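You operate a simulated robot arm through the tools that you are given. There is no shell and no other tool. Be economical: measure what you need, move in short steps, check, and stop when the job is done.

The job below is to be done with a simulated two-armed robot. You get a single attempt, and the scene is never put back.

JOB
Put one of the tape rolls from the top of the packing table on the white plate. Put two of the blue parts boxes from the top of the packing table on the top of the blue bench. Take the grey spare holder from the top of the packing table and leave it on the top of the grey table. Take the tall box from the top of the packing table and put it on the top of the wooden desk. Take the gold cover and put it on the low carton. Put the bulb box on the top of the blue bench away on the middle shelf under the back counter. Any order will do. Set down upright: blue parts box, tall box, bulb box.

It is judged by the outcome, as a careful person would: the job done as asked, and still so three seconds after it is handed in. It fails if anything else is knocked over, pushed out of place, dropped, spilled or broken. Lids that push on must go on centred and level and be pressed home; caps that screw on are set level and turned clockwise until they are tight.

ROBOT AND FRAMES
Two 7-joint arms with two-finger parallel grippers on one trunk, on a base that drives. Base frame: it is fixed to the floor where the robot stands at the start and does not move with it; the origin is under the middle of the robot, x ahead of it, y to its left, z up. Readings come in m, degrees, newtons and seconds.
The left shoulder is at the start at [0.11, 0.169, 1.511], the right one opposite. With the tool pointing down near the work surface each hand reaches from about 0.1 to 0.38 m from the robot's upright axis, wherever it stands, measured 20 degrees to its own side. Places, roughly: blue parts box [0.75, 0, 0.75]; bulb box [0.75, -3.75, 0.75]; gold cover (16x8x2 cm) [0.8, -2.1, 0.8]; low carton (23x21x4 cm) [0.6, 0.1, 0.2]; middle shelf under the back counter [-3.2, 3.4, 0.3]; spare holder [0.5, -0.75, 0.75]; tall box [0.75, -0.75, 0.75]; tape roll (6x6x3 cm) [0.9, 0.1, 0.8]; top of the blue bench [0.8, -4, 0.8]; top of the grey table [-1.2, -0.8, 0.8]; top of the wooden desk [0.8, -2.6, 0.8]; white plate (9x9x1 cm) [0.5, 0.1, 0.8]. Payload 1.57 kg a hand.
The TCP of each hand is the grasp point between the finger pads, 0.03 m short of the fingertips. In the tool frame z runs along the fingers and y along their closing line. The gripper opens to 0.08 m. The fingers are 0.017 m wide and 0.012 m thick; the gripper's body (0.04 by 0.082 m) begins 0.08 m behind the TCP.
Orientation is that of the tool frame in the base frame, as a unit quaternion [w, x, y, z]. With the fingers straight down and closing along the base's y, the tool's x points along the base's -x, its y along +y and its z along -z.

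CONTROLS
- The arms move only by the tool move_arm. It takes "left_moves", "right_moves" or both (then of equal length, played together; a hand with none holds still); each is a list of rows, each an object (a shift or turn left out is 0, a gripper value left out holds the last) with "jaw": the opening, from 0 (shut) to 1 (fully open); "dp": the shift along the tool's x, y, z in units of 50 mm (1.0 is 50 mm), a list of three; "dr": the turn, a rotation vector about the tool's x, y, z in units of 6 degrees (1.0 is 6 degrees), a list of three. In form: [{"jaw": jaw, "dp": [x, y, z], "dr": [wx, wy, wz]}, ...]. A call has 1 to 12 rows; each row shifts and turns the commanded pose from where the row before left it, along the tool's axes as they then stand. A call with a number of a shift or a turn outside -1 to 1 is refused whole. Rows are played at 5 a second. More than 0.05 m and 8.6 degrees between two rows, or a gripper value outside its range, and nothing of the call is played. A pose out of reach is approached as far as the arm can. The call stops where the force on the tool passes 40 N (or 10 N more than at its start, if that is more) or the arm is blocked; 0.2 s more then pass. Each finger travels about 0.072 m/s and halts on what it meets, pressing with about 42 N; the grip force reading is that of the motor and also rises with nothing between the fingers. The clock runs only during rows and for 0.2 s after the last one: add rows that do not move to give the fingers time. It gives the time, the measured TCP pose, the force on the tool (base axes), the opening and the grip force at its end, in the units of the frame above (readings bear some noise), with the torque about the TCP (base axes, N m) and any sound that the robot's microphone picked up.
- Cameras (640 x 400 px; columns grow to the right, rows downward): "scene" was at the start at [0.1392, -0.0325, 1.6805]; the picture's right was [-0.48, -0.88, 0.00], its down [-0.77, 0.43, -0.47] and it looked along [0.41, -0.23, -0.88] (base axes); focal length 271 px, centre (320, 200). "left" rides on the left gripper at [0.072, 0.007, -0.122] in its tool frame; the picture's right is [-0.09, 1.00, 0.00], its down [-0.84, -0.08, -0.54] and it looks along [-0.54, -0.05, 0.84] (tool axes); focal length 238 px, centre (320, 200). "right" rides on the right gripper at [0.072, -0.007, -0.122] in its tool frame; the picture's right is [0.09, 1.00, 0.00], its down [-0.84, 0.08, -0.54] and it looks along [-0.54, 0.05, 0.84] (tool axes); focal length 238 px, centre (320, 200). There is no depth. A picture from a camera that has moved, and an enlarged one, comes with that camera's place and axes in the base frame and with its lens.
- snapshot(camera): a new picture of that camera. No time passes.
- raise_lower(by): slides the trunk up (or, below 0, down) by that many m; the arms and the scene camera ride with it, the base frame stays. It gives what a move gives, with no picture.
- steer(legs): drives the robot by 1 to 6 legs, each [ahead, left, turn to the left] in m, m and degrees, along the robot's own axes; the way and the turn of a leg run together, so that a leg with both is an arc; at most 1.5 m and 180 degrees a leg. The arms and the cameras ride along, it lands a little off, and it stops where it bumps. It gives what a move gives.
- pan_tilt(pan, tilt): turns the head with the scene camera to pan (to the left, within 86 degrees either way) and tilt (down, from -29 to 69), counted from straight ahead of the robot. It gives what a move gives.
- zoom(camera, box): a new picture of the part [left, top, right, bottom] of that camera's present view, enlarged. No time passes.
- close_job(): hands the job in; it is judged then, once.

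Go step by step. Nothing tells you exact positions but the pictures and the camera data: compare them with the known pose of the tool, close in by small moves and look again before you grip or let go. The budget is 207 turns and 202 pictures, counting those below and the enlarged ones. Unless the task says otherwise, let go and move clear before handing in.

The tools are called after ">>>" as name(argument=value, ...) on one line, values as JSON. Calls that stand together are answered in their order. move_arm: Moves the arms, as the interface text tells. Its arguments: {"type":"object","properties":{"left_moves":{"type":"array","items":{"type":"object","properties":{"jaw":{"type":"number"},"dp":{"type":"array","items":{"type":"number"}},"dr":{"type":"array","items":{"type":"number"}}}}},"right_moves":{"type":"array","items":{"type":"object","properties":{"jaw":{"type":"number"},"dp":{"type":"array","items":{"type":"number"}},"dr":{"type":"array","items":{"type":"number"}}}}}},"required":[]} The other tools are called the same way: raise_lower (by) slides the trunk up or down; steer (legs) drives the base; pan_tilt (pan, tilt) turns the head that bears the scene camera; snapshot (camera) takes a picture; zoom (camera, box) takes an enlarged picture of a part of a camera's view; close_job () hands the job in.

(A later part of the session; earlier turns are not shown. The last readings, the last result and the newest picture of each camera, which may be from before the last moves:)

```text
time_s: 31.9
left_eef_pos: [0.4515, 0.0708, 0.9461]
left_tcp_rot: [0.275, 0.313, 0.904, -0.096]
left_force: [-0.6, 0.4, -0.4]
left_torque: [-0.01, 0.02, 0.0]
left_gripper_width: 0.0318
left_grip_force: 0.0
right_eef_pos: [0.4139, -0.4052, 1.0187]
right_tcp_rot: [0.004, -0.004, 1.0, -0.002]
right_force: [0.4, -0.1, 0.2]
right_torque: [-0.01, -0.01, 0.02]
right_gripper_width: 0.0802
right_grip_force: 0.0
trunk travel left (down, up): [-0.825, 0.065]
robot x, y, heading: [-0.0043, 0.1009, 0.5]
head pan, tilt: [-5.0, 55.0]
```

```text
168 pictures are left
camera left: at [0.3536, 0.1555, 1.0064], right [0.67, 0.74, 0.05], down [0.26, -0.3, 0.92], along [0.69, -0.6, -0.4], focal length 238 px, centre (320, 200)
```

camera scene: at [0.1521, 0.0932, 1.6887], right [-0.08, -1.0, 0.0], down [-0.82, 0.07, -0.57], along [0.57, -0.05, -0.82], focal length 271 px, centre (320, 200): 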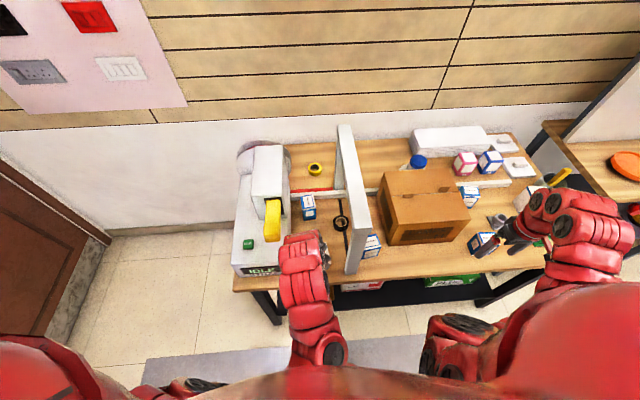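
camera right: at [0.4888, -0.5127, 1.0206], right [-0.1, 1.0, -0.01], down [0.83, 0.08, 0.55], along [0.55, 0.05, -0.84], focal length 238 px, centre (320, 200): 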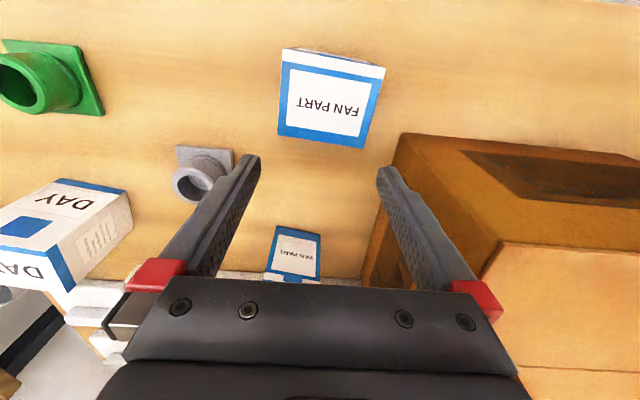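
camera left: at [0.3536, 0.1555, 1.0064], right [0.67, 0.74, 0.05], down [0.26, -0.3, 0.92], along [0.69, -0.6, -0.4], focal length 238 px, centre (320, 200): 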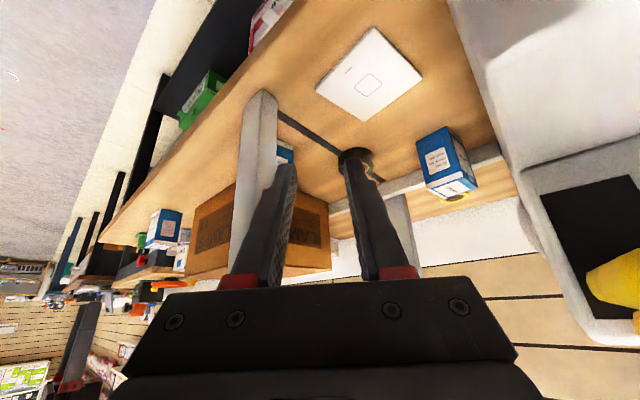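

>>> move_arm(left_moves=[{"dp": [-0.444, 0.224, 0.684]}, {"dp": [-0.444, 0.224, 0.684]}, {"dp": [-0.444, 0.224, 0.684]}, {"dp": [-0.444, 0.224, 0.684]}, {"dp": [-0.444, 0.224, 0.684], "jaw": 1}, {}, {}])

>>> snapshot(camera="left")

>>> zoom(camera="scene", box=[240, 150, 400, 270])

```text
time_s: 33.5
left_eef_pos: [0.6312, 0.001, 0.8641]
left_tcp_rot: [0.275, 0.311, 0.905, -0.096]
left_force: [-0.2, -0.9, 0.3]
left_torque: [0.04, 0.02, 0.0]
left_gripper_width: 0.08
left_grip_force: 0.0
right_eef_pos: [0.4144, -0.4031, 1.0167]
right_tcp_rot: [0.005, -0.006, 1.0, -0.003]
right_force: [-0.5, -0.3, 0.1]
right_torque: [0.02, 0.01, -0.02]
right_gripper_width: 0.0799
right_grip_force: 0.1
trunk travel left (down, up): [-0.825, 0.065]
robot x, y, heading: [0.0014, 0.0985, 0.5]
head pan, tilt: [-5.0, 55.0]
```

```text
167 pictures are left
camera left: at [0.5352, 0.0839, 0.9249], right [0.67, 0.74, 0.05], down [0.26, -0.3, 0.92], along [0.69, -0.6, -0.4], focal length 238 px, centre (320, 200)
```

left: 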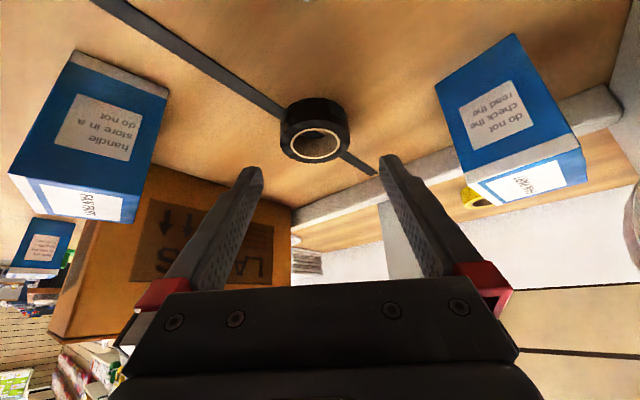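

```text
3.33 times, centred on (320, 210) of scene
camera zoom: at [0.1526, 0.0933, 1.6887], right [-0.08, -1.0, 0.0], down [-0.82, 0.07, -0.57], along [0.57, -0.05, -0.82], focal length 904 px, centre (320, 167)
```

zoom: 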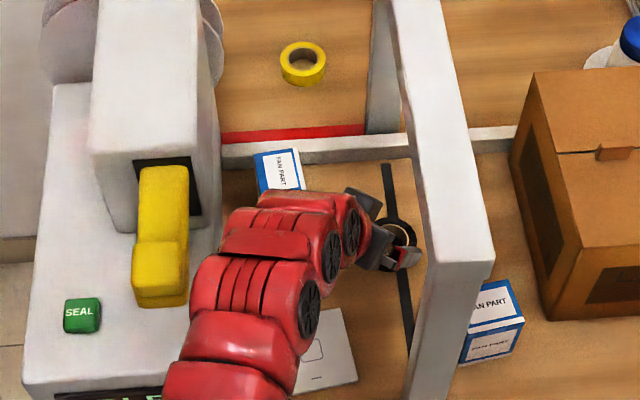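

The tape centre is at (0.679,-0.042). Descending along the tool onto it.

>>> move_arm(left_moves=[{"dp": [-0.055, -0.027, 0.67]}, {"dp": [-0.055, -0.027, 0.67]}, {"dp": [-0.055, -0.027, 0.67]}, {}])

>>> snapshot(camera="left")

```text
time_s: 34.5
left_eef_pos: [0.6638, -0.0281, 0.8136]
left_tcp_rot: [0.276, 0.312, 0.904, -0.095]
left_force: [0.5, 0.4, 0.3]
left_torque: [0.01, -0.01, 0.02]
left_gripper_width: 0.0802
left_grip_force: 0.0
left hand out of reach, approached as far as the arm can: row 3
right_eef_pos: [0.4128, -0.405, 1.0167]
right_tcp_rot: [0.005, -0.005, 1.0, -0.003]
right_force: [1.2, -0.1, 0.3]
right_torque: [0.02, 0.0, 0.0]
right_gripper_width: 0.0798
right_grip_force: 0.0
trunk travel left (down, up): [-0.825, 0.065]
robot x, y, heading: [-0.0005, 0.0994, 0.5]
head pan, tilt: [-5.0, 55.0]
```

```text
165 pictures are left
camera left: at [0.567, 0.0552, 0.8726], right [0.67, 0.74, 0.05], down [0.26, -0.3, 0.92], along [0.69, -0.6, -0.4], focal length 238 px, centre (320, 200)
```

left: 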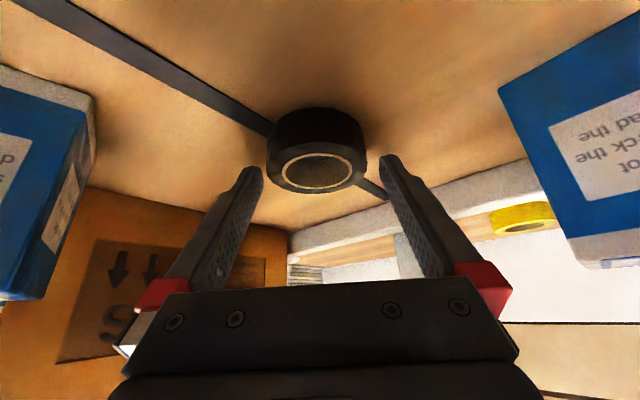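

>>> raise_lower(by=-0.028)

>>> move_arm(left_moves=[{"dp": [-0.35, -0.03, 0.25]}, {}])

>>> snapshot(camera="left")

```text
time_s: 34.9
left_eef_pos: [0.6632, -0.0281, 0.8097]
left_tcp_rot: [0.282, 0.312, 0.902, -0.098]
left_force: [-23.7, 13.9, 32.2]
left_torque: [-0.87, 1.27, -1.07]
left_gripper_width: 0.0804
left_grip_force: 0.1
right_eef_pos: [0.4103, -0.403, 1.0103]
right_tcp_rot: [0.007, -0.006, 1.0, -0.005]
right_force: [-0.6, -0.1, -0.3]
right_torque: [0.01, 0.0, 0.0]
right_gripper_width: 0.08
right_grip_force: 0.1
trunk travel left (down, up): [-0.814, 0.076]
robot x, y, heading: [-0.004, 0.0982, 0.3]
head pan, tilt: [-5.0, 55.0]
stopped: the force on the tool passed its limit at 54 N (the readings are from after the stop); the commanded pose is now the measured one
```

```text
time_s: 35.5
left_eef_pos: [0.6635, -0.0284, 0.8094]
left_tcp_rot: [0.283, 0.31, 0.903, -0.096]
left_force: [-25.1, 13.5, 32.2]
left_torque: [-0.84, 1.32, -1.27]
left_gripper_width: 0.0801
left_grip_force: 0.0
left hand out of reach, approached as far as the arm can: row 1
right_eef_pos: [0.4098, -0.4033, 1.0102]
right_tcp_rot: [0.008, -0.006, 1.0, -0.004]
right_force: [0.1, 0.6, -0.5]
right_torque: [0.02, -0.01, -0.02]
right_gripper_width: 0.08
right_grip_force: 0.0
trunk travel left (down, up): [-0.814, 0.076]
robot x, y, heading: [-0.0034, 0.0986, 0.3]
head pan, tilt: [-5.0, 55.0]
```

```text
164 pictures are left
camera left: at [0.5658, 0.0553, 0.8681], right [0.67, 0.74, 0.06], down [0.25, -0.3, 0.92], along [0.7, -0.61, -0.38], focal length 238 px, centre (320, 200)
```

left: 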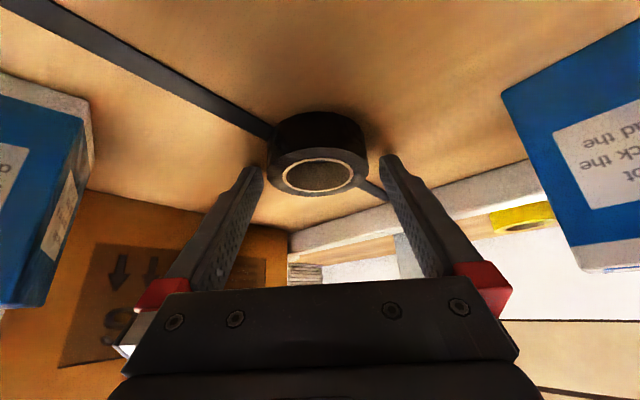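

A fingertip is touching something at z≈0.78, likely the tape's rim, and the arm is at its reach limit. I'll back off, drive 5 cm closer and re-centre.

>>> move_arm(left_moves=[{"dp": [0, 0, -0.8]}, {"dp": [0.5, 0, -0.4]}, {}])

>>> steer(legs=[[0.06, 0, 0]])

>>> snapshot(camera="left")

```text
time_s: 36.3
left_eef_pos: [0.6242, 0.004, 0.8401]
left_tcp_rot: [0.279, 0.312, 0.903, -0.095]
left_force: [-0.1, 0.4, -0.5]
left_torque: [0.02, 0.03, 0.0]
left_gripper_width: 0.0802
left_grip_force: 0.1
right_eef_pos: [0.4143, -0.4042, 1.005]
right_tcp_rot: [0.005, -0.006, 1.0, -0.003]
right_force: [-0.1, -0.8, -0.3]
right_torque: [-0.01, 0.03, -0.02]
right_gripper_width: 0.0801
right_grip_force: 0.0
trunk travel left (down, up): [-0.814, 0.076]
robot x, y, heading: [-0.001, 0.1023, 0.5]
head pan, tilt: [-5.0, 55.0]
```

```text
time_s: 37.3
left_eef_pos: [0.6836, 0.0036, 0.8421]
left_tcp_rot: [0.281, 0.312, 0.902, -0.097]
left_force: [0.4, 0.3, 0.1]
left_torque: [-0.01, 0.01, -0.01]
left_gripper_width: 0.08
left_grip_force: 0.1
right_eef_pos: [0.4701, -0.4048, 1.0081]
right_tcp_rot: [0.005, -0.004, 1.0, -0.004]
right_force: [0.0, 0.6, 0.7]
right_torque: [0.0, 0.0, -0.01]
right_gripper_width: 0.08
right_grip_force: 0.0
trunk travel left (down, up): [-0.814, 0.076]
robot x, y, heading: [0.0558, 0.1009, 0.3]
head pan, tilt: [-5.0, 55.0]
```

```text
163 pictures are left
camera left: at [0.585, 0.0876, 0.901], right [0.67, 0.74, 0.05], down [0.25, -0.3, 0.92], along [0.7, -0.61, -0.39], focal length 238 px, centre (320, 200)
```

left: 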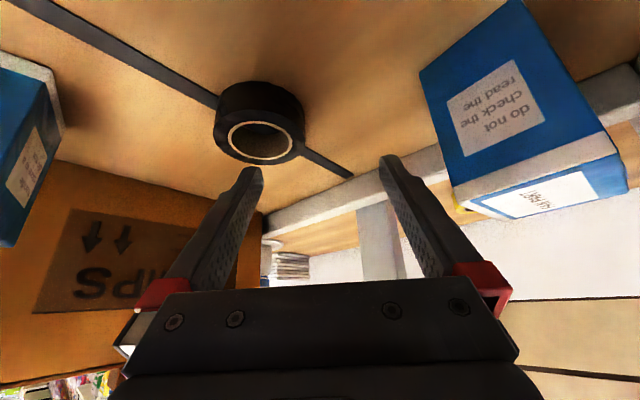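

Triangulating again, the table is nearer z≈0.78 and the tape at about (0.655,-0.021). Re-centring and descending.

>>> move_arm(left_moves=[{"dp": [0.42, -0.74, -0.38]}, {}])

>>> move_arm(left_moves=[{"dp": [0, 0, 0.4]}, {"dp": [0, 0, 0.38]}, {}])

>>> snapshot(camera="left")

```text
time_s: 37.9
left_eef_pos: [0.6391, -0.0096, 0.8439]
left_tcp_rot: [0.28, 0.311, 0.903, -0.095]
left_force: [0.5, 0.5, -0.9]
left_torque: [0.02, -0.02, 0.0]
left_gripper_width: 0.0801
left_grip_force: 0.0
right_eef_pos: [0.4719, -0.4052, 1.0056]
right_tcp_rot: [0.005, -0.004, 1.0, -0.003]
right_force: [0.3, 0.3, 0.2]
right_torque: [-0.02, 0.04, 0.01]
right_gripper_width: 0.0799
right_grip_force: 0.1
trunk travel left (down, up): [-0.814, 0.076]
robot x, y, heading: [0.0547, 0.0975, 0.3]
head pan, tilt: [-5.0, 55.0]
```

```text
time_s: 38.7
left_eef_pos: [0.6566, -0.022, 0.812]
left_tcp_rot: [0.28, 0.311, 0.903, -0.096]
left_force: [0.6, -0.3, -0.4]
left_torque: [0.0, 0.01, 0.02]
left_gripper_width: 0.0799
left_grip_force: 0.1
right_eef_pos: [0.4709, -0.4039, 1.0065]
right_tcp_rot: [0.005, -0.005, 1.0, -0.003]
right_force: [-0.3, 0.4, 0.7]
right_torque: [0.0, -0.03, -0.01]
right_gripper_width: 0.08
right_grip_force: 0.0
trunk travel left (down, up): [-0.814, 0.076]
robot x, y, heading: [0.0604, 0.0999, 0.7]
head pan, tilt: [-5.0, 55.0]
```

```text
162 pictures are left
camera left: at [0.5588, 0.0619, 0.8714], right [0.67, 0.74, 0.05], down [0.25, -0.3, 0.92], along [0.69, -0.61, -0.39], focal length 238 px, centre (320, 200)
```

left: 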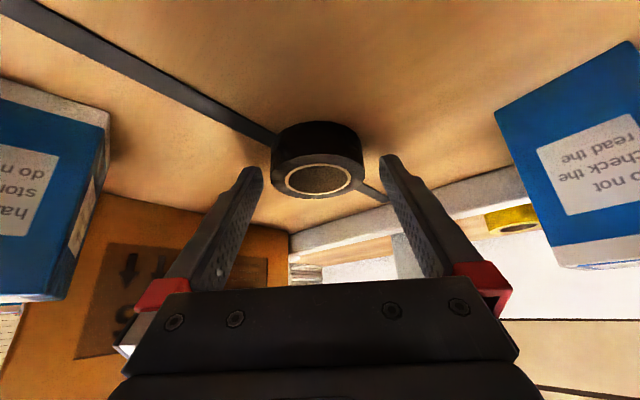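

The fingertips straddle the tape. Closing.

>>> move_arm(left_moves=[{"jaw": 0.3}, {"jaw": 0.3}, {"jaw": 0.3}, {}])

>>> snapshot(camera="left")

```text
time_s: 39.7
left_eef_pos: [0.6558, -0.0225, 0.8121]
left_tcp_rot: [0.281, 0.311, 0.903, -0.096]
left_force: [-0.7, -0.5, 1.0]
left_torque: [-0.04, 0.05, 0.01]
left_gripper_width: 0.0584
left_grip_force: 42.4
right_eef_pos: [0.472, -0.4053, 1.0059]
right_tcp_rot: [0.004, -0.004, 1.0, -0.003]
right_force: [0.1, 0.3, 0.9]
right_torque: [0.0, 0.0, -0.01]
right_gripper_width: 0.0799
right_grip_force: 0.1
trunk travel left (down, up): [-0.814, 0.076]
robot x, y, heading: [0.058, 0.1006, 0.1]
head pan, tilt: [-5.0, 55.0]
```

```text
161 pictures are left
camera left: at [0.5591, 0.0614, 0.8715], right [0.67, 0.74, 0.05], down [0.25, -0.3, 0.92], along [0.69, -0.61, -0.39], focal length 238 px, centre (320, 200)
```

left: 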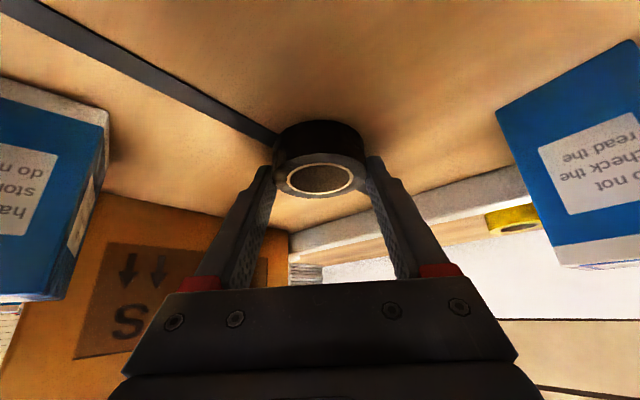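

Tape held (58 mm). Lifting and moving toward the plate, swinging the lean straight back to keep clear of the machine.

>>> move_arm(left_moves=[{"dp": [-0.334, 0, -0.5]}, {"dp": [-0.334, 0, -0.5]}, {"dp": [0.685, 0.14, -0.46]}, {"dp": [0.685, 0.14, -0.46]}, {"dr": [-0.5, 0, -0.75]}, {"dr": [-0.5, 0, -0.75]}, {"dr": [-0.5, 0, -0.75]}, {"dr": [-0.5, 0, -0.75]}, {}])

>>> snapshot(camera="left")

>>> zoom(camera="scene", box=[220, 130, 420, 290])

```text
time_s: 41.7
left_eef_pos: [0.63, 0.0256, 0.8411]
left_tcp_rot: [0.292, 0.135, 0.946, -0.045]
left_force: [-0.3, 0.2, 0.2]
left_torque: [0.01, 0.04, 0.0]
left_gripper_width: 0.0583
left_grip_force: 41.8
left hand out of reach, approached as far as the arm can: row 3, 4, 6
right_eef_pos: [0.4725, -0.4039, 1.0075]
right_tcp_rot: [0.004, -0.003, 1.0, -0.003]
right_force: [-0.6, 0.0, -0.8]
right_torque: [-0.03, 0.0, 0.01]
right_gripper_width: 0.0799
right_grip_force: 0.1
trunk travel left (down, up): [-0.814, 0.076]
robot x, y, heading: [0.0563, 0.1004, 0.2]
head pan, tilt: [-5.0, 55.0]
```

```text
160 pictures are left
camera left: at [0.5093, 0.0684, 0.9005], right [0.35, 0.93, 0.05], down [0.35, -0.18, 0.92], along [0.87, -0.31, -0.39], focal length 238 px, centre (320, 200)
```

left: 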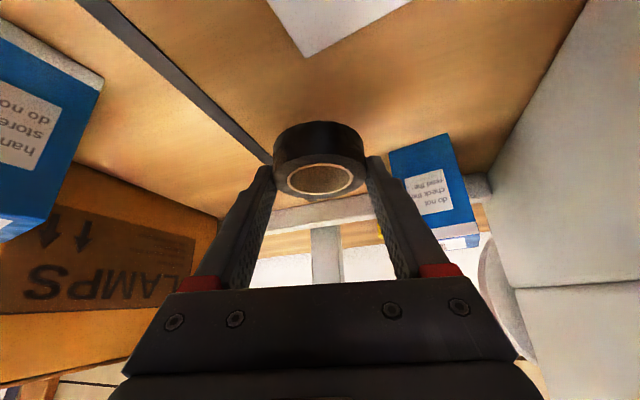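

```text
2.50 times, centred on (320, 210) of scene
camera zoom: at [0.2113, 0.0944, 1.6777], right [-0.08, -1.0, 0.0], down [-0.82, 0.07, -0.57], along [0.57, -0.05, -0.82], focal length 678 px, centre (320, 175)
```

zoom: 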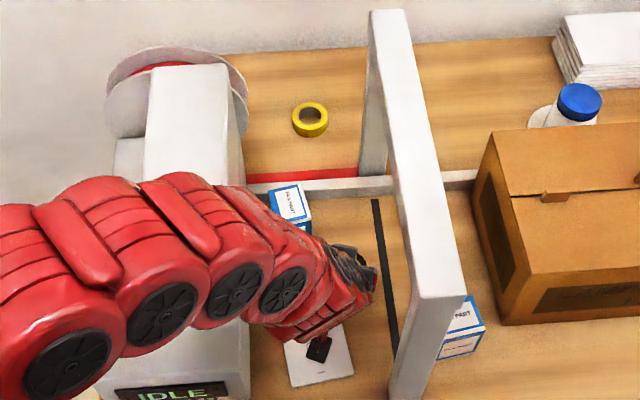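

The hand is near the fold limit, so I'll use the base to carry the tape over the plate (about 9 cm back, 4.5 cm left).

>>> steer(legs=[[-0.087, 0.045, 0]])

>>> snapshot(camera="left")

>>> zoom(camera="scene", box=[220, 130, 420, 290])

```text
time_s: 42.8
left_eef_pos: [0.5443, 0.0706, 0.8415]
left_tcp_rot: [0.293, 0.135, 0.946, -0.044]
left_force: [-0.2, 0.0, -0.6]
left_torque: [0.02, -0.01, 0.01]
left_gripper_width: 0.0581
left_grip_force: 41.6
right_eef_pos: [0.3862, -0.3602, 1.0066]
right_tcp_rot: [0.003, -0.005, 1.0, -0.002]
right_force: [0.0, 0.1, -0.5]
right_torque: [0.01, -0.03, 0.01]
right_gripper_width: 0.0798
right_grip_force: 0.1
trunk travel left (down, up): [-0.814, 0.076]
robot x, y, heading: [-0.0301, 0.142, 0.6]
head pan, tilt: [-5.0, 55.0]
```

```text
158 pictures are left
camera left: at [0.4234, 0.1128, 0.9005], right [0.35, 0.93, 0.05], down [0.35, -0.18, 0.92], along [0.87, -0.31, -0.39], focal length 238 px, centre (320, 200)
```

left: 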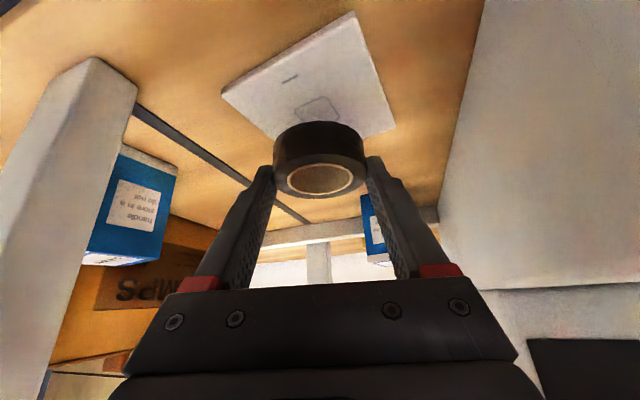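

```text
2.50 times, centred on (320, 210) of scene
camera zoom: at [0.1253, 0.1378, 1.6777], right [-0.08, -1.0, 0.0], down [-0.82, 0.07, -0.57], along [0.57, -0.05, -0.82], focal length 678 px, centre (320, 175)
```

zoom: 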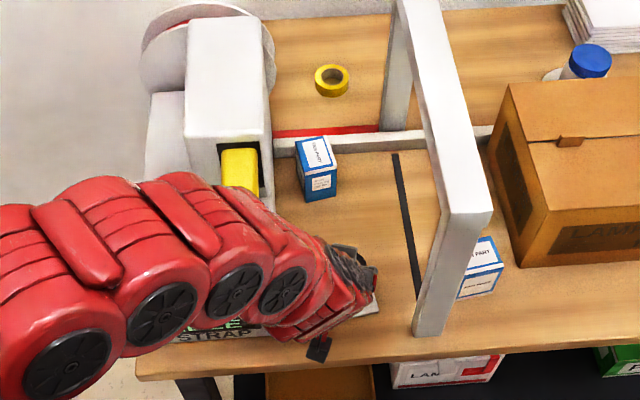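

Plate centre is at about (0.535,0.073); shift a touch back and lower gently.

>>> move_arm(left_moves=[{"dp": [0.14, 0.01, -0.1]}, {"dp": [0.113, 0, 0.165]}, {"dp": [0.05, 0, 0.075]}, {}])

>>> snapshot(camera="left")

```text
time_s: 43.8
left_eef_pos: [0.5389, 0.0709, 0.8237]
left_tcp_rot: [0.293, 0.135, 0.946, -0.043]
left_force: [-0.5, -1.0, 0.1]
left_torque: [0.0, -0.02, 0.01]
left_gripper_width: 0.0585
left_grip_force: 41.9
left hand out of reach, approached as far as the arm can: row 1
right_eef_pos: [0.3877, -0.3605, 1.0065]
right_tcp_rot: [0.004, -0.006, 1.0, -0.003]
right_force: [-0.3, 0.9, 0.2]
right_torque: [-0.04, -0.03, -0.01]
right_gripper_width: 0.0799
right_grip_force: 0.0
trunk travel left (down, up): [-0.814, 0.076]
robot x, y, heading: [-0.0326, 0.1479, 0.4]
head pan, tilt: [-5.0, 55.0]
```

```text
156 pictures are left
camera left: at [0.4183, 0.1137, 0.8829], right [0.35, 0.93, 0.05], down [0.35, -0.18, 0.92], along [0.87, -0.31, -0.39], focal length 238 px, centre (320, 200)
```

left: 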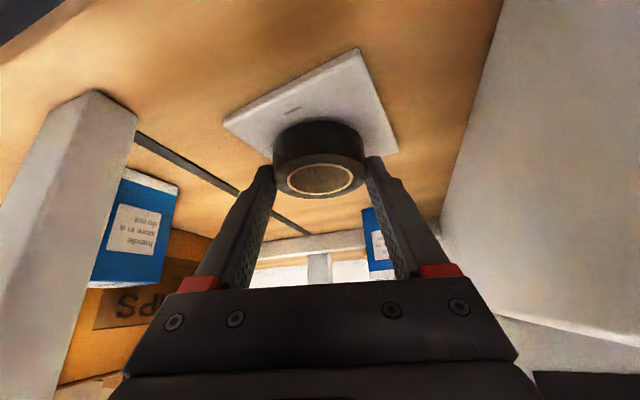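

>>> move_arm(left_moves=[{"dp": [0.034, 0, 0.05]}, {}, {"dp": [0.034, 0, 0.05]}, {}])

>>> zoom(camera="left", box=[200, 20, 440, 220])

```text
time_s: 44.8
left_eef_pos: [0.5386, 0.0716, 0.8197]
left_tcp_rot: [0.295, 0.135, 0.945, -0.044]
left_force: [1.6, -2.3, 23.4]
left_torque: [0.21, 0.15, -0.03]
left_gripper_width: 0.0584
left_grip_force: 42.3
right_eef_pos: [0.3859, -0.3599, 1.0073]
right_tcp_rot: [0.005, -0.005, 1.0, -0.002]
right_force: [-0.4, 0.5, -0.7]
right_torque: [-0.02, 0.0, 0.01]
right_gripper_width: 0.0798
right_grip_force: 0.0
trunk travel left (down, up): [-0.814, 0.076]
robot x, y, heading: [-0.0328, 0.1451, 0.4]
head pan, tilt: [-5.0, 55.0]
```

```text
2.00 times, centred on (320, 120) of left
camera zoom: at [0.4178, 0.1137, 0.8785], right [0.35, 0.93, 0.05], down [0.34, -0.18, 0.92], along [0.87, -0.31, -0.38], focal length 477 px, centre (320, 360)
```

zoom: 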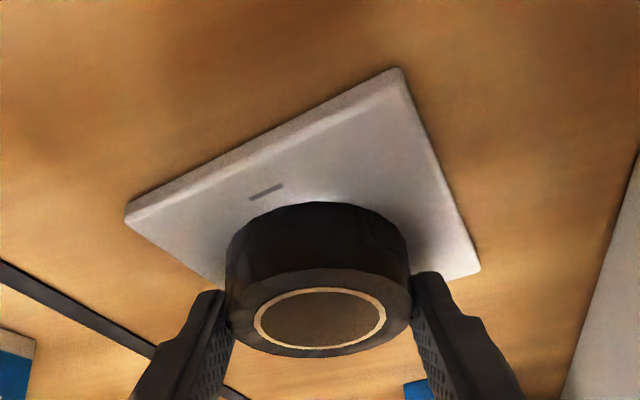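

The tape rests centred on the plate. Releasing and withdrawing.

>>> move_arm(left_moves=[{"jaw": 0.95}, {"jaw": 0.95}, {}])

>>> move_arm(left_moves=[{"dp": [-0.1, 0, -0.3]}, {"dp": [0, 0, -0.8]}, {"dp": [-0.5, 0, -0.7]}, {}])

>>> snapshot(camera="left")

```text
time_s: 45.6
left_eef_pos: [0.538, 0.0726, 0.8174]
left_tcp_rot: [0.293, 0.134, 0.946, -0.043]
left_force: [-1.4, -0.8, 5.1]
left_torque: [0.14, -0.05, 0.03]
left_gripper_width: 0.0745
left_grip_force: 0.1
right_eef_pos: [0.3869, -0.3601, 1.005]
right_tcp_rot: [0.006, -0.005, 1.0, -0.002]
right_force: [0.0, -0.1, -0.1]
right_torque: [0.03, 0.01, 0.03]
right_gripper_width: 0.0799
right_grip_force: 0.1
trunk travel left (down, up): [-0.814, 0.076]
robot x, y, heading: [-0.0322, 0.141, 0.4]
head pan, tilt: [-5.0, 55.0]
```

```text
time_s: 46.6
left_eef_pos: [0.5553, 0.0546, 0.8652]
left_tcp_rot: [0.293, 0.135, 0.946, -0.044]
left_force: [0.1, -0.6, 0.5]
left_torque: [-0.01, 0.01, 0.01]
left_gripper_width: 0.0761
left_grip_force: 0.1
left hand out of reach, approached as far as the arm can: row 2, 3
right_eef_pos: [0.3867, -0.3602, 1.0061]
right_tcp_rot: [0.004, -0.006, 1.0, -0.003]
right_force: [0.6, -0.4, 0.6]
right_torque: [-0.01, -0.04, 0.02]
right_gripper_width: 0.08
right_grip_force: 0.2
trunk travel left (down, up): [-0.814, 0.076]
robot x, y, heading: [-0.0278, 0.1452, 0.5]
head pan, tilt: [-5.0, 55.0]
```

```text
154 pictures are left
camera left: at [0.4338, 0.0973, 0.9245], right [0.35, 0.93, 0.05], down [0.35, -0.18, 0.92], along [0.87, -0.31, -0.39], focal length 238 px, centre (320, 200)
```

left: 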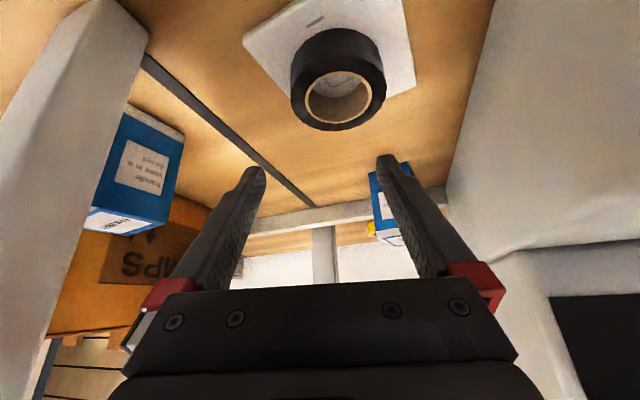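

The tape sits on the plate. I'll raise the trunk, back out, and drive along to the other end of the table.

>>> raise_lower(by=0.05)

>>> steer(legs=[[-0.22, 0, 0], [0, -0.8, 0]])

>>> pan_tilt(pan=0, tilt=45)

>>> snapshot(camera="scene")

```text
time_s: 47.5
left_eef_pos: [0.556, 0.0552, 0.9145]
left_tcp_rot: [0.292, 0.136, 0.946, -0.044]
left_force: [-0.1, 0.6, -0.2]
left_torque: [-0.03, -0.01, -0.01]
left_gripper_width: 0.076
left_grip_force: 0.0
right_eef_pos: [0.3873, -0.3615, 1.0564]
right_tcp_rot: [0.004, -0.005, 1.0, -0.002]
right_force: [-0.3, 0.0, -0.6]
right_torque: [0.02, -0.01, -0.01]
right_gripper_width: 0.0796
right_grip_force: 0.1
trunk travel left (down, up): [-0.864, 0.026]
robot x, y, heading: [-0.0308, 0.1459, 0.5]
head pan, tilt: [-5.0, 55.0]
```

```text
time_s: 53.1
left_eef_pos: [0.34, -0.7476, 0.9144]
left_tcp_rot: [0.292, 0.135, 0.946, -0.044]
left_force: [0.4, 0.8, 0.2]
left_torque: [0.05, 0.02, 0.01]
left_gripper_width: 0.0761
left_grip_force: 0.1
right_eef_pos: [0.1714, -1.1629, 1.0565]
right_tcp_rot: [0.004, -0.004, 1.0, -0.003]
right_force: [-0.8, -0.5, -0.2]
right_torque: [0.02, -0.03, -0.03]
right_gripper_width: 0.0802
right_grip_force: 0.0
trunk travel left (down, up): [-0.864, 0.026]
robot x, y, heading: [-0.2461, -0.6593, 0.2]
head pan, tilt: [-5.0, 55.0]
```

```text
time_s: 53.8
left_eef_pos: [0.3404, -0.7482, 0.916]
left_tcp_rot: [0.292, 0.135, 0.946, -0.044]
left_force: [0.8, 0.1, 0.7]
left_torque: [0.0, 0.04, 0.0]
left_gripper_width: 0.0762
left_grip_force: 0.0
right_eef_pos: [0.1712, -1.1639, 1.0563]
right_tcp_rot: [0.004, -0.004, 1.0, -0.002]
right_force: [-0.9, 0.2, 0.7]
right_torque: [0.01, -0.01, -0.03]
right_gripper_width: 0.0801
right_grip_force: 0.0
trunk travel left (down, up): [-0.864, 0.026]
robot x, y, heading: [-0.2441, -0.661, 0.5]
head pan, tilt: [0.0, 45.0]
```

```text
153 pictures are left
camera scene: at [-0.0805, -0.6591, 1.7411], right [0.01, -1.0, 0.0], down [-0.71, 0.0, -0.71], along [0.71, 0.0, -0.71], focal length 271 px, centre (320, 200)
```

scene: 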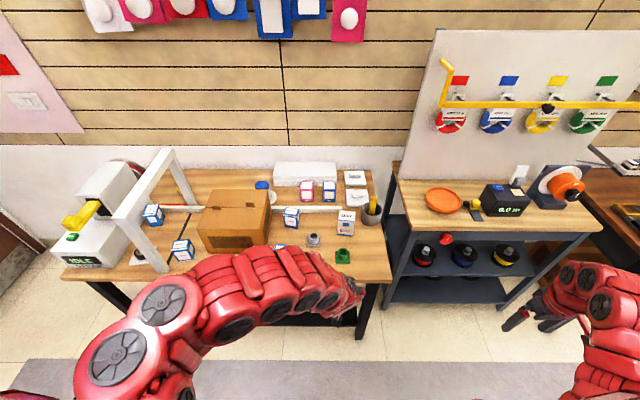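

>>> zoom(camera="scene", box=[260, 150, 420, 270])

>>> snapshot(camera="left")

```text
3.33 times, centred on (340, 210) of scene
camera zoom: at [-0.0805, -0.6591, 1.7411], right [0.01, -1.0, 0.0], down [-0.71, 0.0, -0.71], along [0.71, 0.0, -0.71], focal length 904 px, centre (253, 167)
```

zoom: 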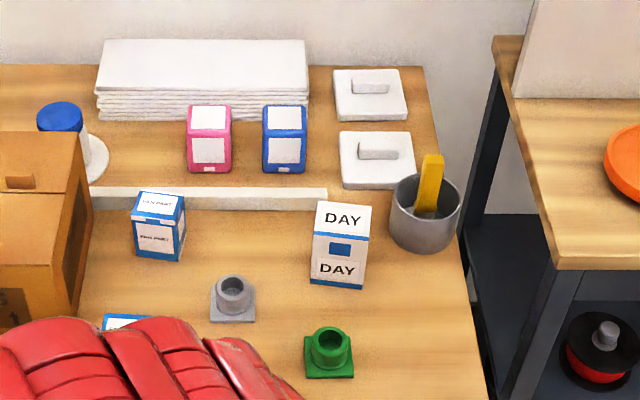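

```text
151 pictures are left
camera left: at [0.2192, -0.7067, 0.9743], right [0.35, 0.93, 0.05], down [0.35, -0.18, 0.92], along [0.87, -0.31, -0.39], focal length 238 px, centre (320, 200)
```

left: 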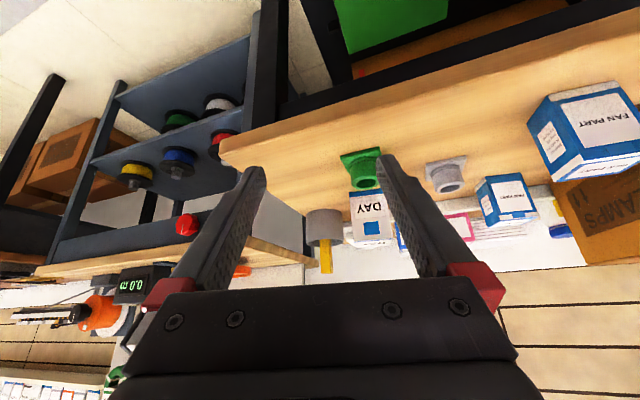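

DAY box (tallest, ~10 cm) is at about (0.68,-0.77); the grey holder at (0.62,-0.63). I'll straighten the left hand and bring both arms forward over that area.

>>> move_arm(left_moves=[{"dr": [0, 0.95, 0], "jaw": 1}, {"dr": [0, 0.95, 0]}, {"dr": [0, 0.95, 0]}, {"dr": [0, 0.96, 0]}, {"dr": [0, 0.96, 0]}, {"dr": [0, 0.96, 0]}, {"dr": [0, 0, -0.9]}, {"dr": [0, 0, -0.9]}, {"dr": [0, 0, -0.9]}, {}], right_moves=[{"dp": [-0.7, 0.6, 0]}, {"dp": [-0.7, 0.6, 0]}, {"dp": [-0.7, 0.6, 0]}, {"dp": [-0.7, 0, 0]}, {}, {}, {}, {}, {}, {}])

>>> steer(legs=[[0.23, 0.06, 0]])

>>> snapshot(camera="right")

>>> snapshot(camera="left")

```text
time_s: 56.0
left_eef_pos: [0.3395, -0.7455, 0.9153]
left_tcp_rot: [0.001, 0.001, 1.0, -0.002]
left_force: [0.2, -0.1, -0.1]
left_torque: [-0.03, -0.04, 0.0]
left_gripper_width: 0.08
left_grip_force: 0.0
left hand out of reach, approached as far as the arm can: row 7
right_eef_pos: [0.31, -1.0725, 1.0573]
right_tcp_rot: [0.004, -0.004, 1.0, -0.003]
right_force: [0.0, 0.2, 0.3]
right_torque: [0.0, 0.02, 0.02]
right_gripper_width: 0.0799
right_grip_force: 0.0
trunk travel left (down, up): [-0.864, 0.026]
robot x, y, heading: [-0.2443, -0.6565, 0.5]
head pan, tilt: [0.0, 45.0]
```

```text
time_s: 57.8
left_eef_pos: [0.5683, -0.6827, 0.9148]
left_tcp_rot: [0.0, 0.0, 1.0, -0.002]
left_force: [-0.1, 0.4, 0.0]
left_torque: [0.01, -0.01, -0.02]
left_gripper_width: 0.0799
left_grip_force: 0.1
right_eef_pos: [0.5398, -1.0091, 1.0599]
right_tcp_rot: [0.005, -0.006, 1.0, -0.003]
right_force: [-0.9, 0.8, 0.0]
right_torque: [0.01, -0.03, 0.01]
right_gripper_width: 0.0799
right_grip_force: 0.1
trunk travel left (down, up): [-0.864, 0.026]
robot x, y, heading: [-0.0139, -0.5943, 0.6]
head pan, tilt: [0.0, 45.0]
```

```text
150 pictures are left
camera right: at [0.4676, -1.0155, 1.1792], right [-0.1, 0.99, -0.01], down [0.83, 0.09, 0.55], along [0.55, 0.05, -0.84], focal length 238 px, centre (320, 200)
```

right: 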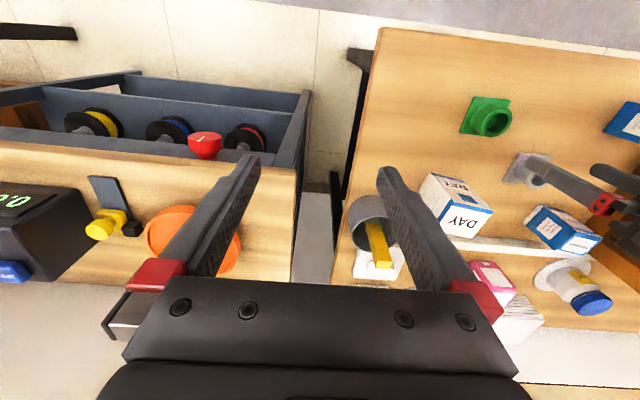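

```text
149 pictures are left
camera left: at [0.4964, -0.6758, 1.0365], right [0.09, 1.0, 0.0], down [0.84, -0.08, 0.54], along [0.54, -0.05, -0.84], focal length 238 px, centre (320, 200)
```

left: 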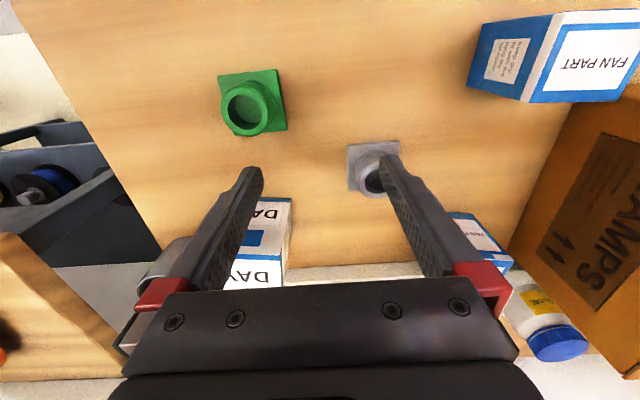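

DAY box at ≈(0.675,-0.776), holder at ≈(0.618,-0.627). First the left hand moves over the holder.

>>> move_arm(left_moves=[{"dp": [-0.5, 0.56, 0]}, {"dp": [-0.5, 0.56, 0]}, {}])

>>> snapshot(camera="left")

```text
time_s: 58.6
left_eef_pos: [0.5934, -0.6283, 0.916]
left_tcp_rot: [0.0, 0.0, 1.0, -0.001]
left_force: [0.1, 0.2, -0.6]
left_torque: [0.0, -0.01, 0.01]
left_gripper_width: 0.0801
left_grip_force: 0.0
left hand out of reach, approached as far as the arm can: row 1, 2
right_eef_pos: [0.5406, -1.008, 1.0581]
right_tcp_rot: [0.005, -0.006, 1.0, -0.003]
right_force: [-0.4, -0.7, 1.0]
right_torque: [0.0, -0.01, -0.05]
right_gripper_width: 0.08
right_grip_force: 0.0
trunk travel left (down, up): [-0.864, 0.026]
robot x, y, heading: [-0.012, -0.5972, 0.5]
head pan, tilt: [0.0, 45.0]
```

```text
148 pictures are left
camera left: at [0.5215, -0.6212, 1.0366], right [0.09, 1.0, 0.0], down [0.84, -0.08, 0.54], along [0.54, -0.05, -0.84], focal length 238 px, centre (320, 200)
```

left: 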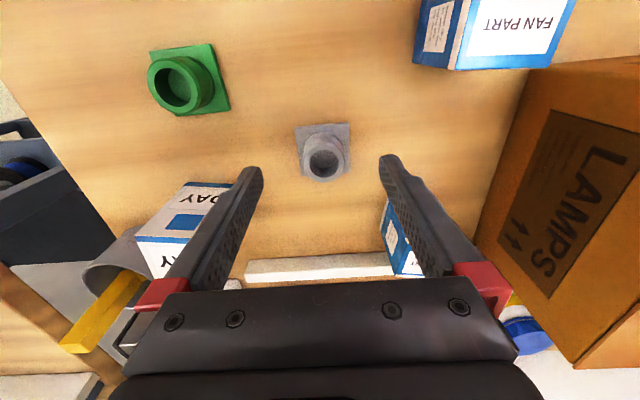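

>>> steer(legs=[[0.03, 0, 0]])

>>> raise_lower(by=-0.06)

>>> snapshot(camera="left")

```text
time_s: 59.4
left_eef_pos: [0.6194, -0.6274, 0.9183]
left_tcp_rot: [0.002, 0.0, 1.0, -0.002]
left_force: [-0.1, -0.8, 0.4]
left_torque: [0.01, -0.04, -0.01]
left_gripper_width: 0.0799
left_grip_force: 0.0
right_eef_pos: [0.5667, -1.0088, 1.0607]
right_tcp_rot: [0.007, -0.005, 1.0, -0.004]
right_force: [0.1, 0.2, -0.5]
right_torque: [0.0, -0.06, 0.01]
right_gripper_width: 0.0801
right_grip_force: 0.0
trunk travel left (down, up): [-0.864, 0.026]
robot x, y, heading: [0.0125, -0.5976, 0.4]
head pan, tilt: [0.0, 45.0]
```

```text
time_s: 60.4
left_eef_pos: [0.6214, -0.6282, 0.8566]
left_tcp_rot: [0.0, 0.001, 1.0, -0.003]
left_force: [0.0, -0.2, -0.1]
left_torque: [0.02, -0.01, 0.02]
left_gripper_width: 0.0798
left_grip_force: 0.1
right_eef_pos: [0.569, -1.0092, 0.9978]
right_tcp_rot: [0.005, -0.005, 1.0, -0.004]
right_force: [-0.1, 0.7, -0.4]
right_torque: [-0.01, -0.03, -0.03]
right_gripper_width: 0.0799
right_grip_force: 0.1
trunk travel left (down, up): [-0.804, 0.086]
robot x, y, heading: [0.0151, -0.5959, 0.7]
head pan, tilt: [0.0, 45.0]
```

```text
147 pictures are left
camera left: at [0.5496, -0.6216, 0.9774], right [0.09, 1.0, 0.0], down [0.84, -0.08, 0.54], along [0.54, -0.05, -0.84], focal length 238 px, centre (320, 200)
```

left: 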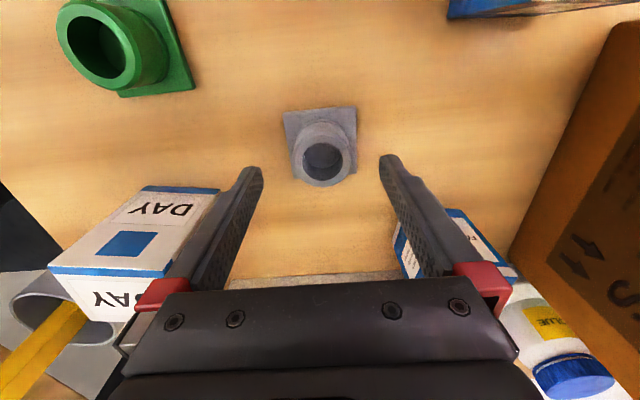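

>>> move_arm(left_moves=[{"dp": [0.13, 0.04, 0.4]}, {"dp": [0, 0, 0.38]}, {}])

>>> snapshot(camera="left")

```text
time_s: 61.2
left_eef_pos: [0.6162, -0.626, 0.8363]
left_tcp_rot: [-0.001, 0.0, 1.0, -0.002]
left_force: [-0.6, -0.7, 0.0]
left_torque: [0.01, 0.0, -0.01]
left_gripper_width: 0.0797
left_grip_force: 0.1
left hand out of reach, approached as far as the arm can: row 2
right_eef_pos: [0.5699, -1.0094, 0.9968]
right_tcp_rot: [0.004, -0.005, 1.0, -0.003]
right_force: [0.6, 0.0, -0.2]
right_torque: [-0.02, 0.02, -0.02]
right_gripper_width: 0.0802
right_grip_force: 0.2
trunk travel left (down, up): [-0.804, 0.086]
robot x, y, heading: [0.0165, -0.5943, 0.7]
head pan, tilt: [0.0, 45.0]
```

```text
146 pictures are left
camera left: at [0.5443, -0.6198, 0.9566], right [0.09, 1.0, 0.0], down [0.84, -0.08, 0.54], along [0.54, -0.05, -0.84], focal length 238 px, centre (320, 200)
```

left: 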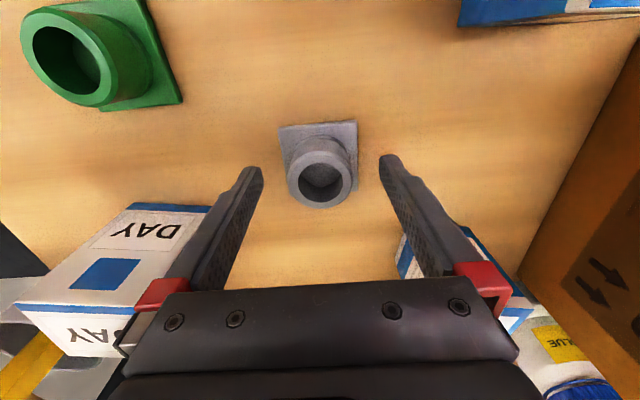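

>>> raise_lower(by=-0.021)

>>> snapshot(camera="left")

```text
time_s: 61.9
left_eef_pos: [0.6156, -0.6284, 0.815]
left_tcp_rot: [-0.001, 0.0, 1.0, -0.002]
left_force: [0.4, 0.1, -0.9]
left_torque: [0.0, 0.02, -0.01]
left_gripper_width: 0.08
left_grip_force: 0.1
right_eef_pos: [0.5705, -1.0083, 0.9768]
right_tcp_rot: [0.005, -0.005, 1.0, -0.004]
right_force: [0.5, 1.2, 0.1]
right_torque: [-0.01, 0.0, 0.04]
right_gripper_width: 0.0801
right_grip_force: 0.0
trunk travel left (down, up): [-0.783, 0.107]
robot x, y, heading: [0.0146, -0.5959, 0.6]
head pan, tilt: [0.0, 45.0]
```

```text
145 pictures are left
camera left: at [0.5441, -0.6198, 0.9359], right [0.09, 1.0, 0.0], down [0.84, -0.08, 0.54], along [0.54, -0.05, -0.84], focal length 238 px, centre (320, 200)
```

left: 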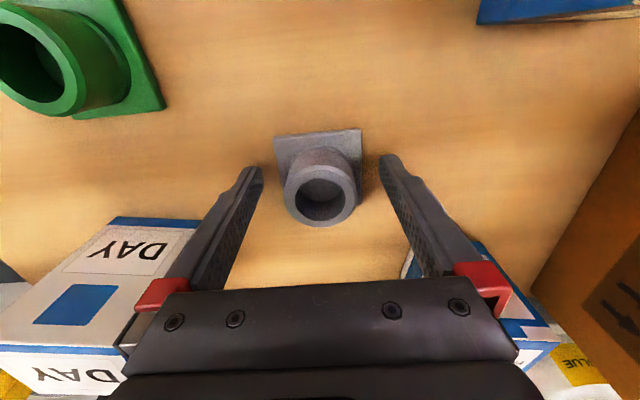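

>>> move_arm(left_moves=[{"jaw": 0.3}, {"jaw": 0.2}, {"jaw": 0.2}, {"jaw": 0.2}, {}])

>>> snapshot(camera="left")

```text
time_s: 63.1
left_eef_pos: [0.616, -0.626, 0.8144]
left_tcp_rot: [0.0, 0.0, 1.0, -0.002]
left_force: [0.3, -1.1, 2.5]
left_torque: [0.01, -0.03, -0.01]
left_gripper_width: 0.0569
left_grip_force: 42.3
right_eef_pos: [0.5694, -1.0095, 0.9774]
right_tcp_rot: [0.004, -0.005, 1.0, -0.004]
right_force: [0.6, -0.6, -0.4]
right_torque: [0.02, 0.0, 0.01]
right_gripper_width: 0.0802
right_grip_force: 0.2
trunk travel left (down, up): [-0.783, 0.107]
robot x, y, heading: [0.0136, -0.5995, 0.4]
head pan, tilt: [0.0, 45.0]
```

```text
144 pictures are left
camera left: at [0.5441, -0.6198, 0.936], right [0.09, 1.0, 0.0], down [0.84, -0.08, 0.54], along [0.54, -0.05, -0.84], focal length 238 px, centre (320, 200)
```

left: 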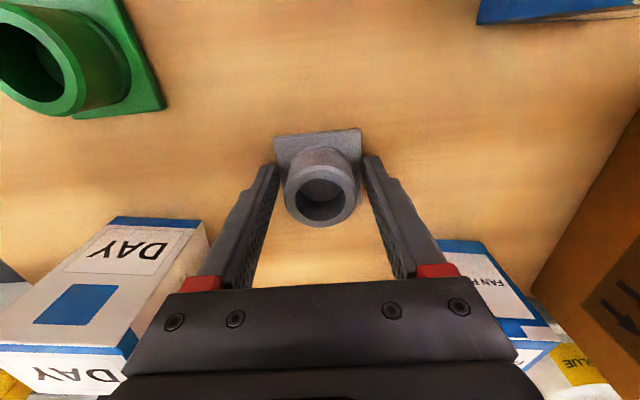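

The fingers caught the base plate's edges; I'd rather hold the collar, so open, rise 8 mm and close again.

>>> move_arm(left_moves=[{"jaw": 0.9}, {"jaw": 0.9}, {"dp": [0, 0, -0.18]}, {"jaw": 0.2}, {"jaw": 0.2}, {"jaw": 0.2}, {"jaw": 0.2}, {}])

>>> snapshot(camera="left")

```text
time_s: 64.9
left_eef_pos: [0.6159, -0.6271, 0.8244]
left_tcp_rot: [0.0, 0.0, 1.0, -0.002]
left_force: [0.7, -0.5, 1.2]
left_torque: [-0.02, -0.07, 0.01]
left_gripper_width: 0.0433
left_grip_force: 42.1
right_eef_pos: [0.5706, -1.0103, 0.9765]
right_tcp_rot: [0.004, -0.005, 1.0, -0.003]
right_force: [0.0, -0.1, -0.1]
right_torque: [0.03, 0.02, 0.02]
right_gripper_width: 0.0798
right_grip_force: 0.0
trunk travel left (down, up): [-0.783, 0.107]
robot x, y, heading: [0.0142, -0.6015, 0.2]
head pan, tilt: [0.0, 45.0]
```

```text
143 pictures are left
camera left: at [0.5442, -0.6198, 0.9449], right [0.09, 1.0, 0.0], down [0.84, -0.08, 0.54], along [0.54, -0.05, -0.84], focal length 238 px, centre (320, 200)
```

left: 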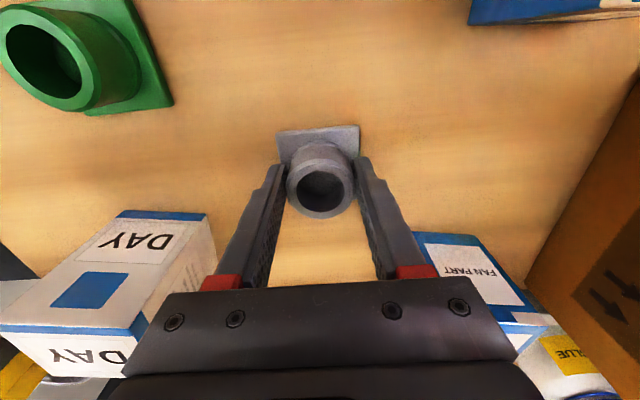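

Holder held by its collar. Lifting, pulling the left hand back, then driving 10 cm closer for the right hand to reach the DAY box.

>>> raise_lower(by=0.06)

>>> move_arm(left_moves=[{"dp": [0.9, 0.3, 0]}, {"dp": [0.9, 0.3, 0]}, {"dp": [0, 0, -0.8]}, {}])

>>> steer(legs=[[0.1, 0, 0]])

>>> snapshot(camera="left")

>>> snapshot(camera="scene")

```text
time_s: 65.9
left_eef_pos: [0.6158, -0.6255, 0.8835]
left_tcp_rot: [0.0, 0.0, 1.0, -0.002]
left_force: [-0.1, -0.7, -0.8]
left_torque: [0.02, -0.02, 0.02]
left_gripper_width: 0.0434
left_grip_force: 41.9
right_eef_pos: [0.5705, -1.0092, 1.0363]
right_tcp_rot: [0.004, -0.005, 1.0, -0.004]
right_force: [-0.7, 0.3, 0.1]
right_torque: [-0.06, 0.02, 0.02]
right_gripper_width: 0.0801
right_grip_force: 0.0
trunk travel left (down, up): [-0.843, 0.047]
robot x, y, heading: [0.0139, -0.5948, 0.2]
head pan, tilt: [0.0, 45.0]
```

```text
time_s: 66.9
left_eef_pos: [0.5534, -0.6071, 0.8987]
left_tcp_rot: [0.0, -0.001, 1.0, -0.002]
left_force: [0.5, 0.0, -0.9]
left_torque: [0.0, -0.02, -0.04]
left_gripper_width: 0.0429
left_grip_force: 42.1
left hand out of reach, approached as far as the arm can: row 2, 3
right_eef_pos: [0.5686, -1.0095, 1.0369]
right_tcp_rot: [0.005, -0.005, 1.0, -0.002]
right_force: [-0.6, 0.0, -0.9]
right_torque: [-0.02, -0.02, 0.0]
right_gripper_width: 0.0801
right_grip_force: 0.1
trunk travel left (down, up): [-0.843, 0.047]
robot x, y, heading: [0.0153, -0.5948, 0.7]
head pan, tilt: [0.0, 45.0]
```

```text
time_s: 68.1
left_eef_pos: [0.6535, -0.6067, 0.8977]
left_tcp_rot: [0.0, 0.0, 1.0, -0.002]
left_force: [-0.5, 0.0, 0.7]
left_torque: [0.02, 0.0, 0.03]
left_gripper_width: 0.0429
left_grip_force: 41.7
right_eef_pos: [0.6703, -1.0085, 1.036]
right_tcp_rot: [0.005, -0.004, 1.0, -0.004]
right_force: [0.0, -0.9, 0.3]
right_torque: [0.03, 0.01, -0.04]
right_gripper_width: 0.0798
right_grip_force: 0.0
trunk travel left (down, up): [-0.843, 0.047]
robot x, y, heading: [0.1156, -0.5936, 0.8]
head pan, tilt: [0.0, 45.0]
```

```text
142 pictures are left
camera left: at [0.5814, -0.6004, 1.0192], right [0.09, 1.0, 0.0], down [0.84, -0.08, 0.54], along [0.54, -0.05, -0.84], focal length 238 px, centre (320, 200)
```

left: 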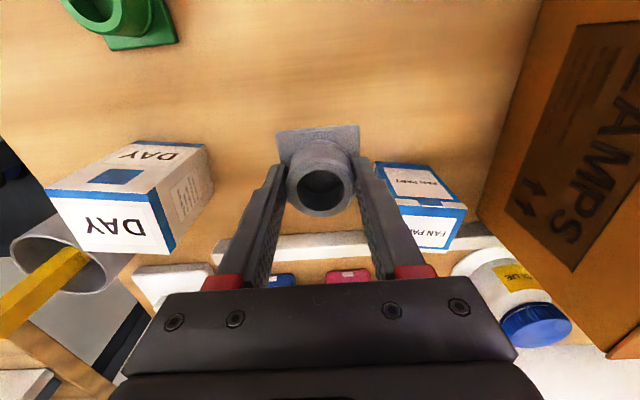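

```text
141 pictures are left
camera scene: at [0.277, -0.5954, 1.7203], right [0.01, -1.0, 0.0], down [-0.71, -0.01, -0.71], along [0.71, 0.01, -0.71], focal length 271 px, centre (320, 200)
```

scene: 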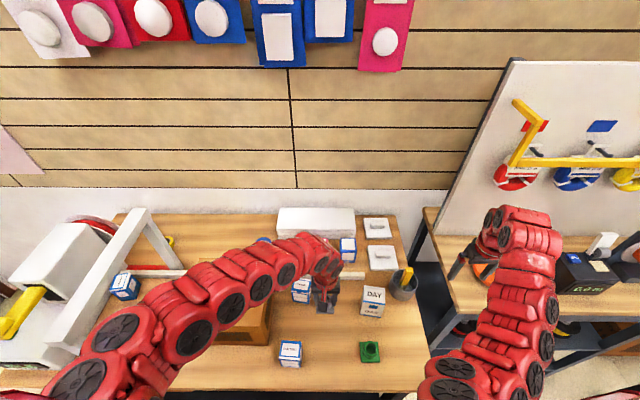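

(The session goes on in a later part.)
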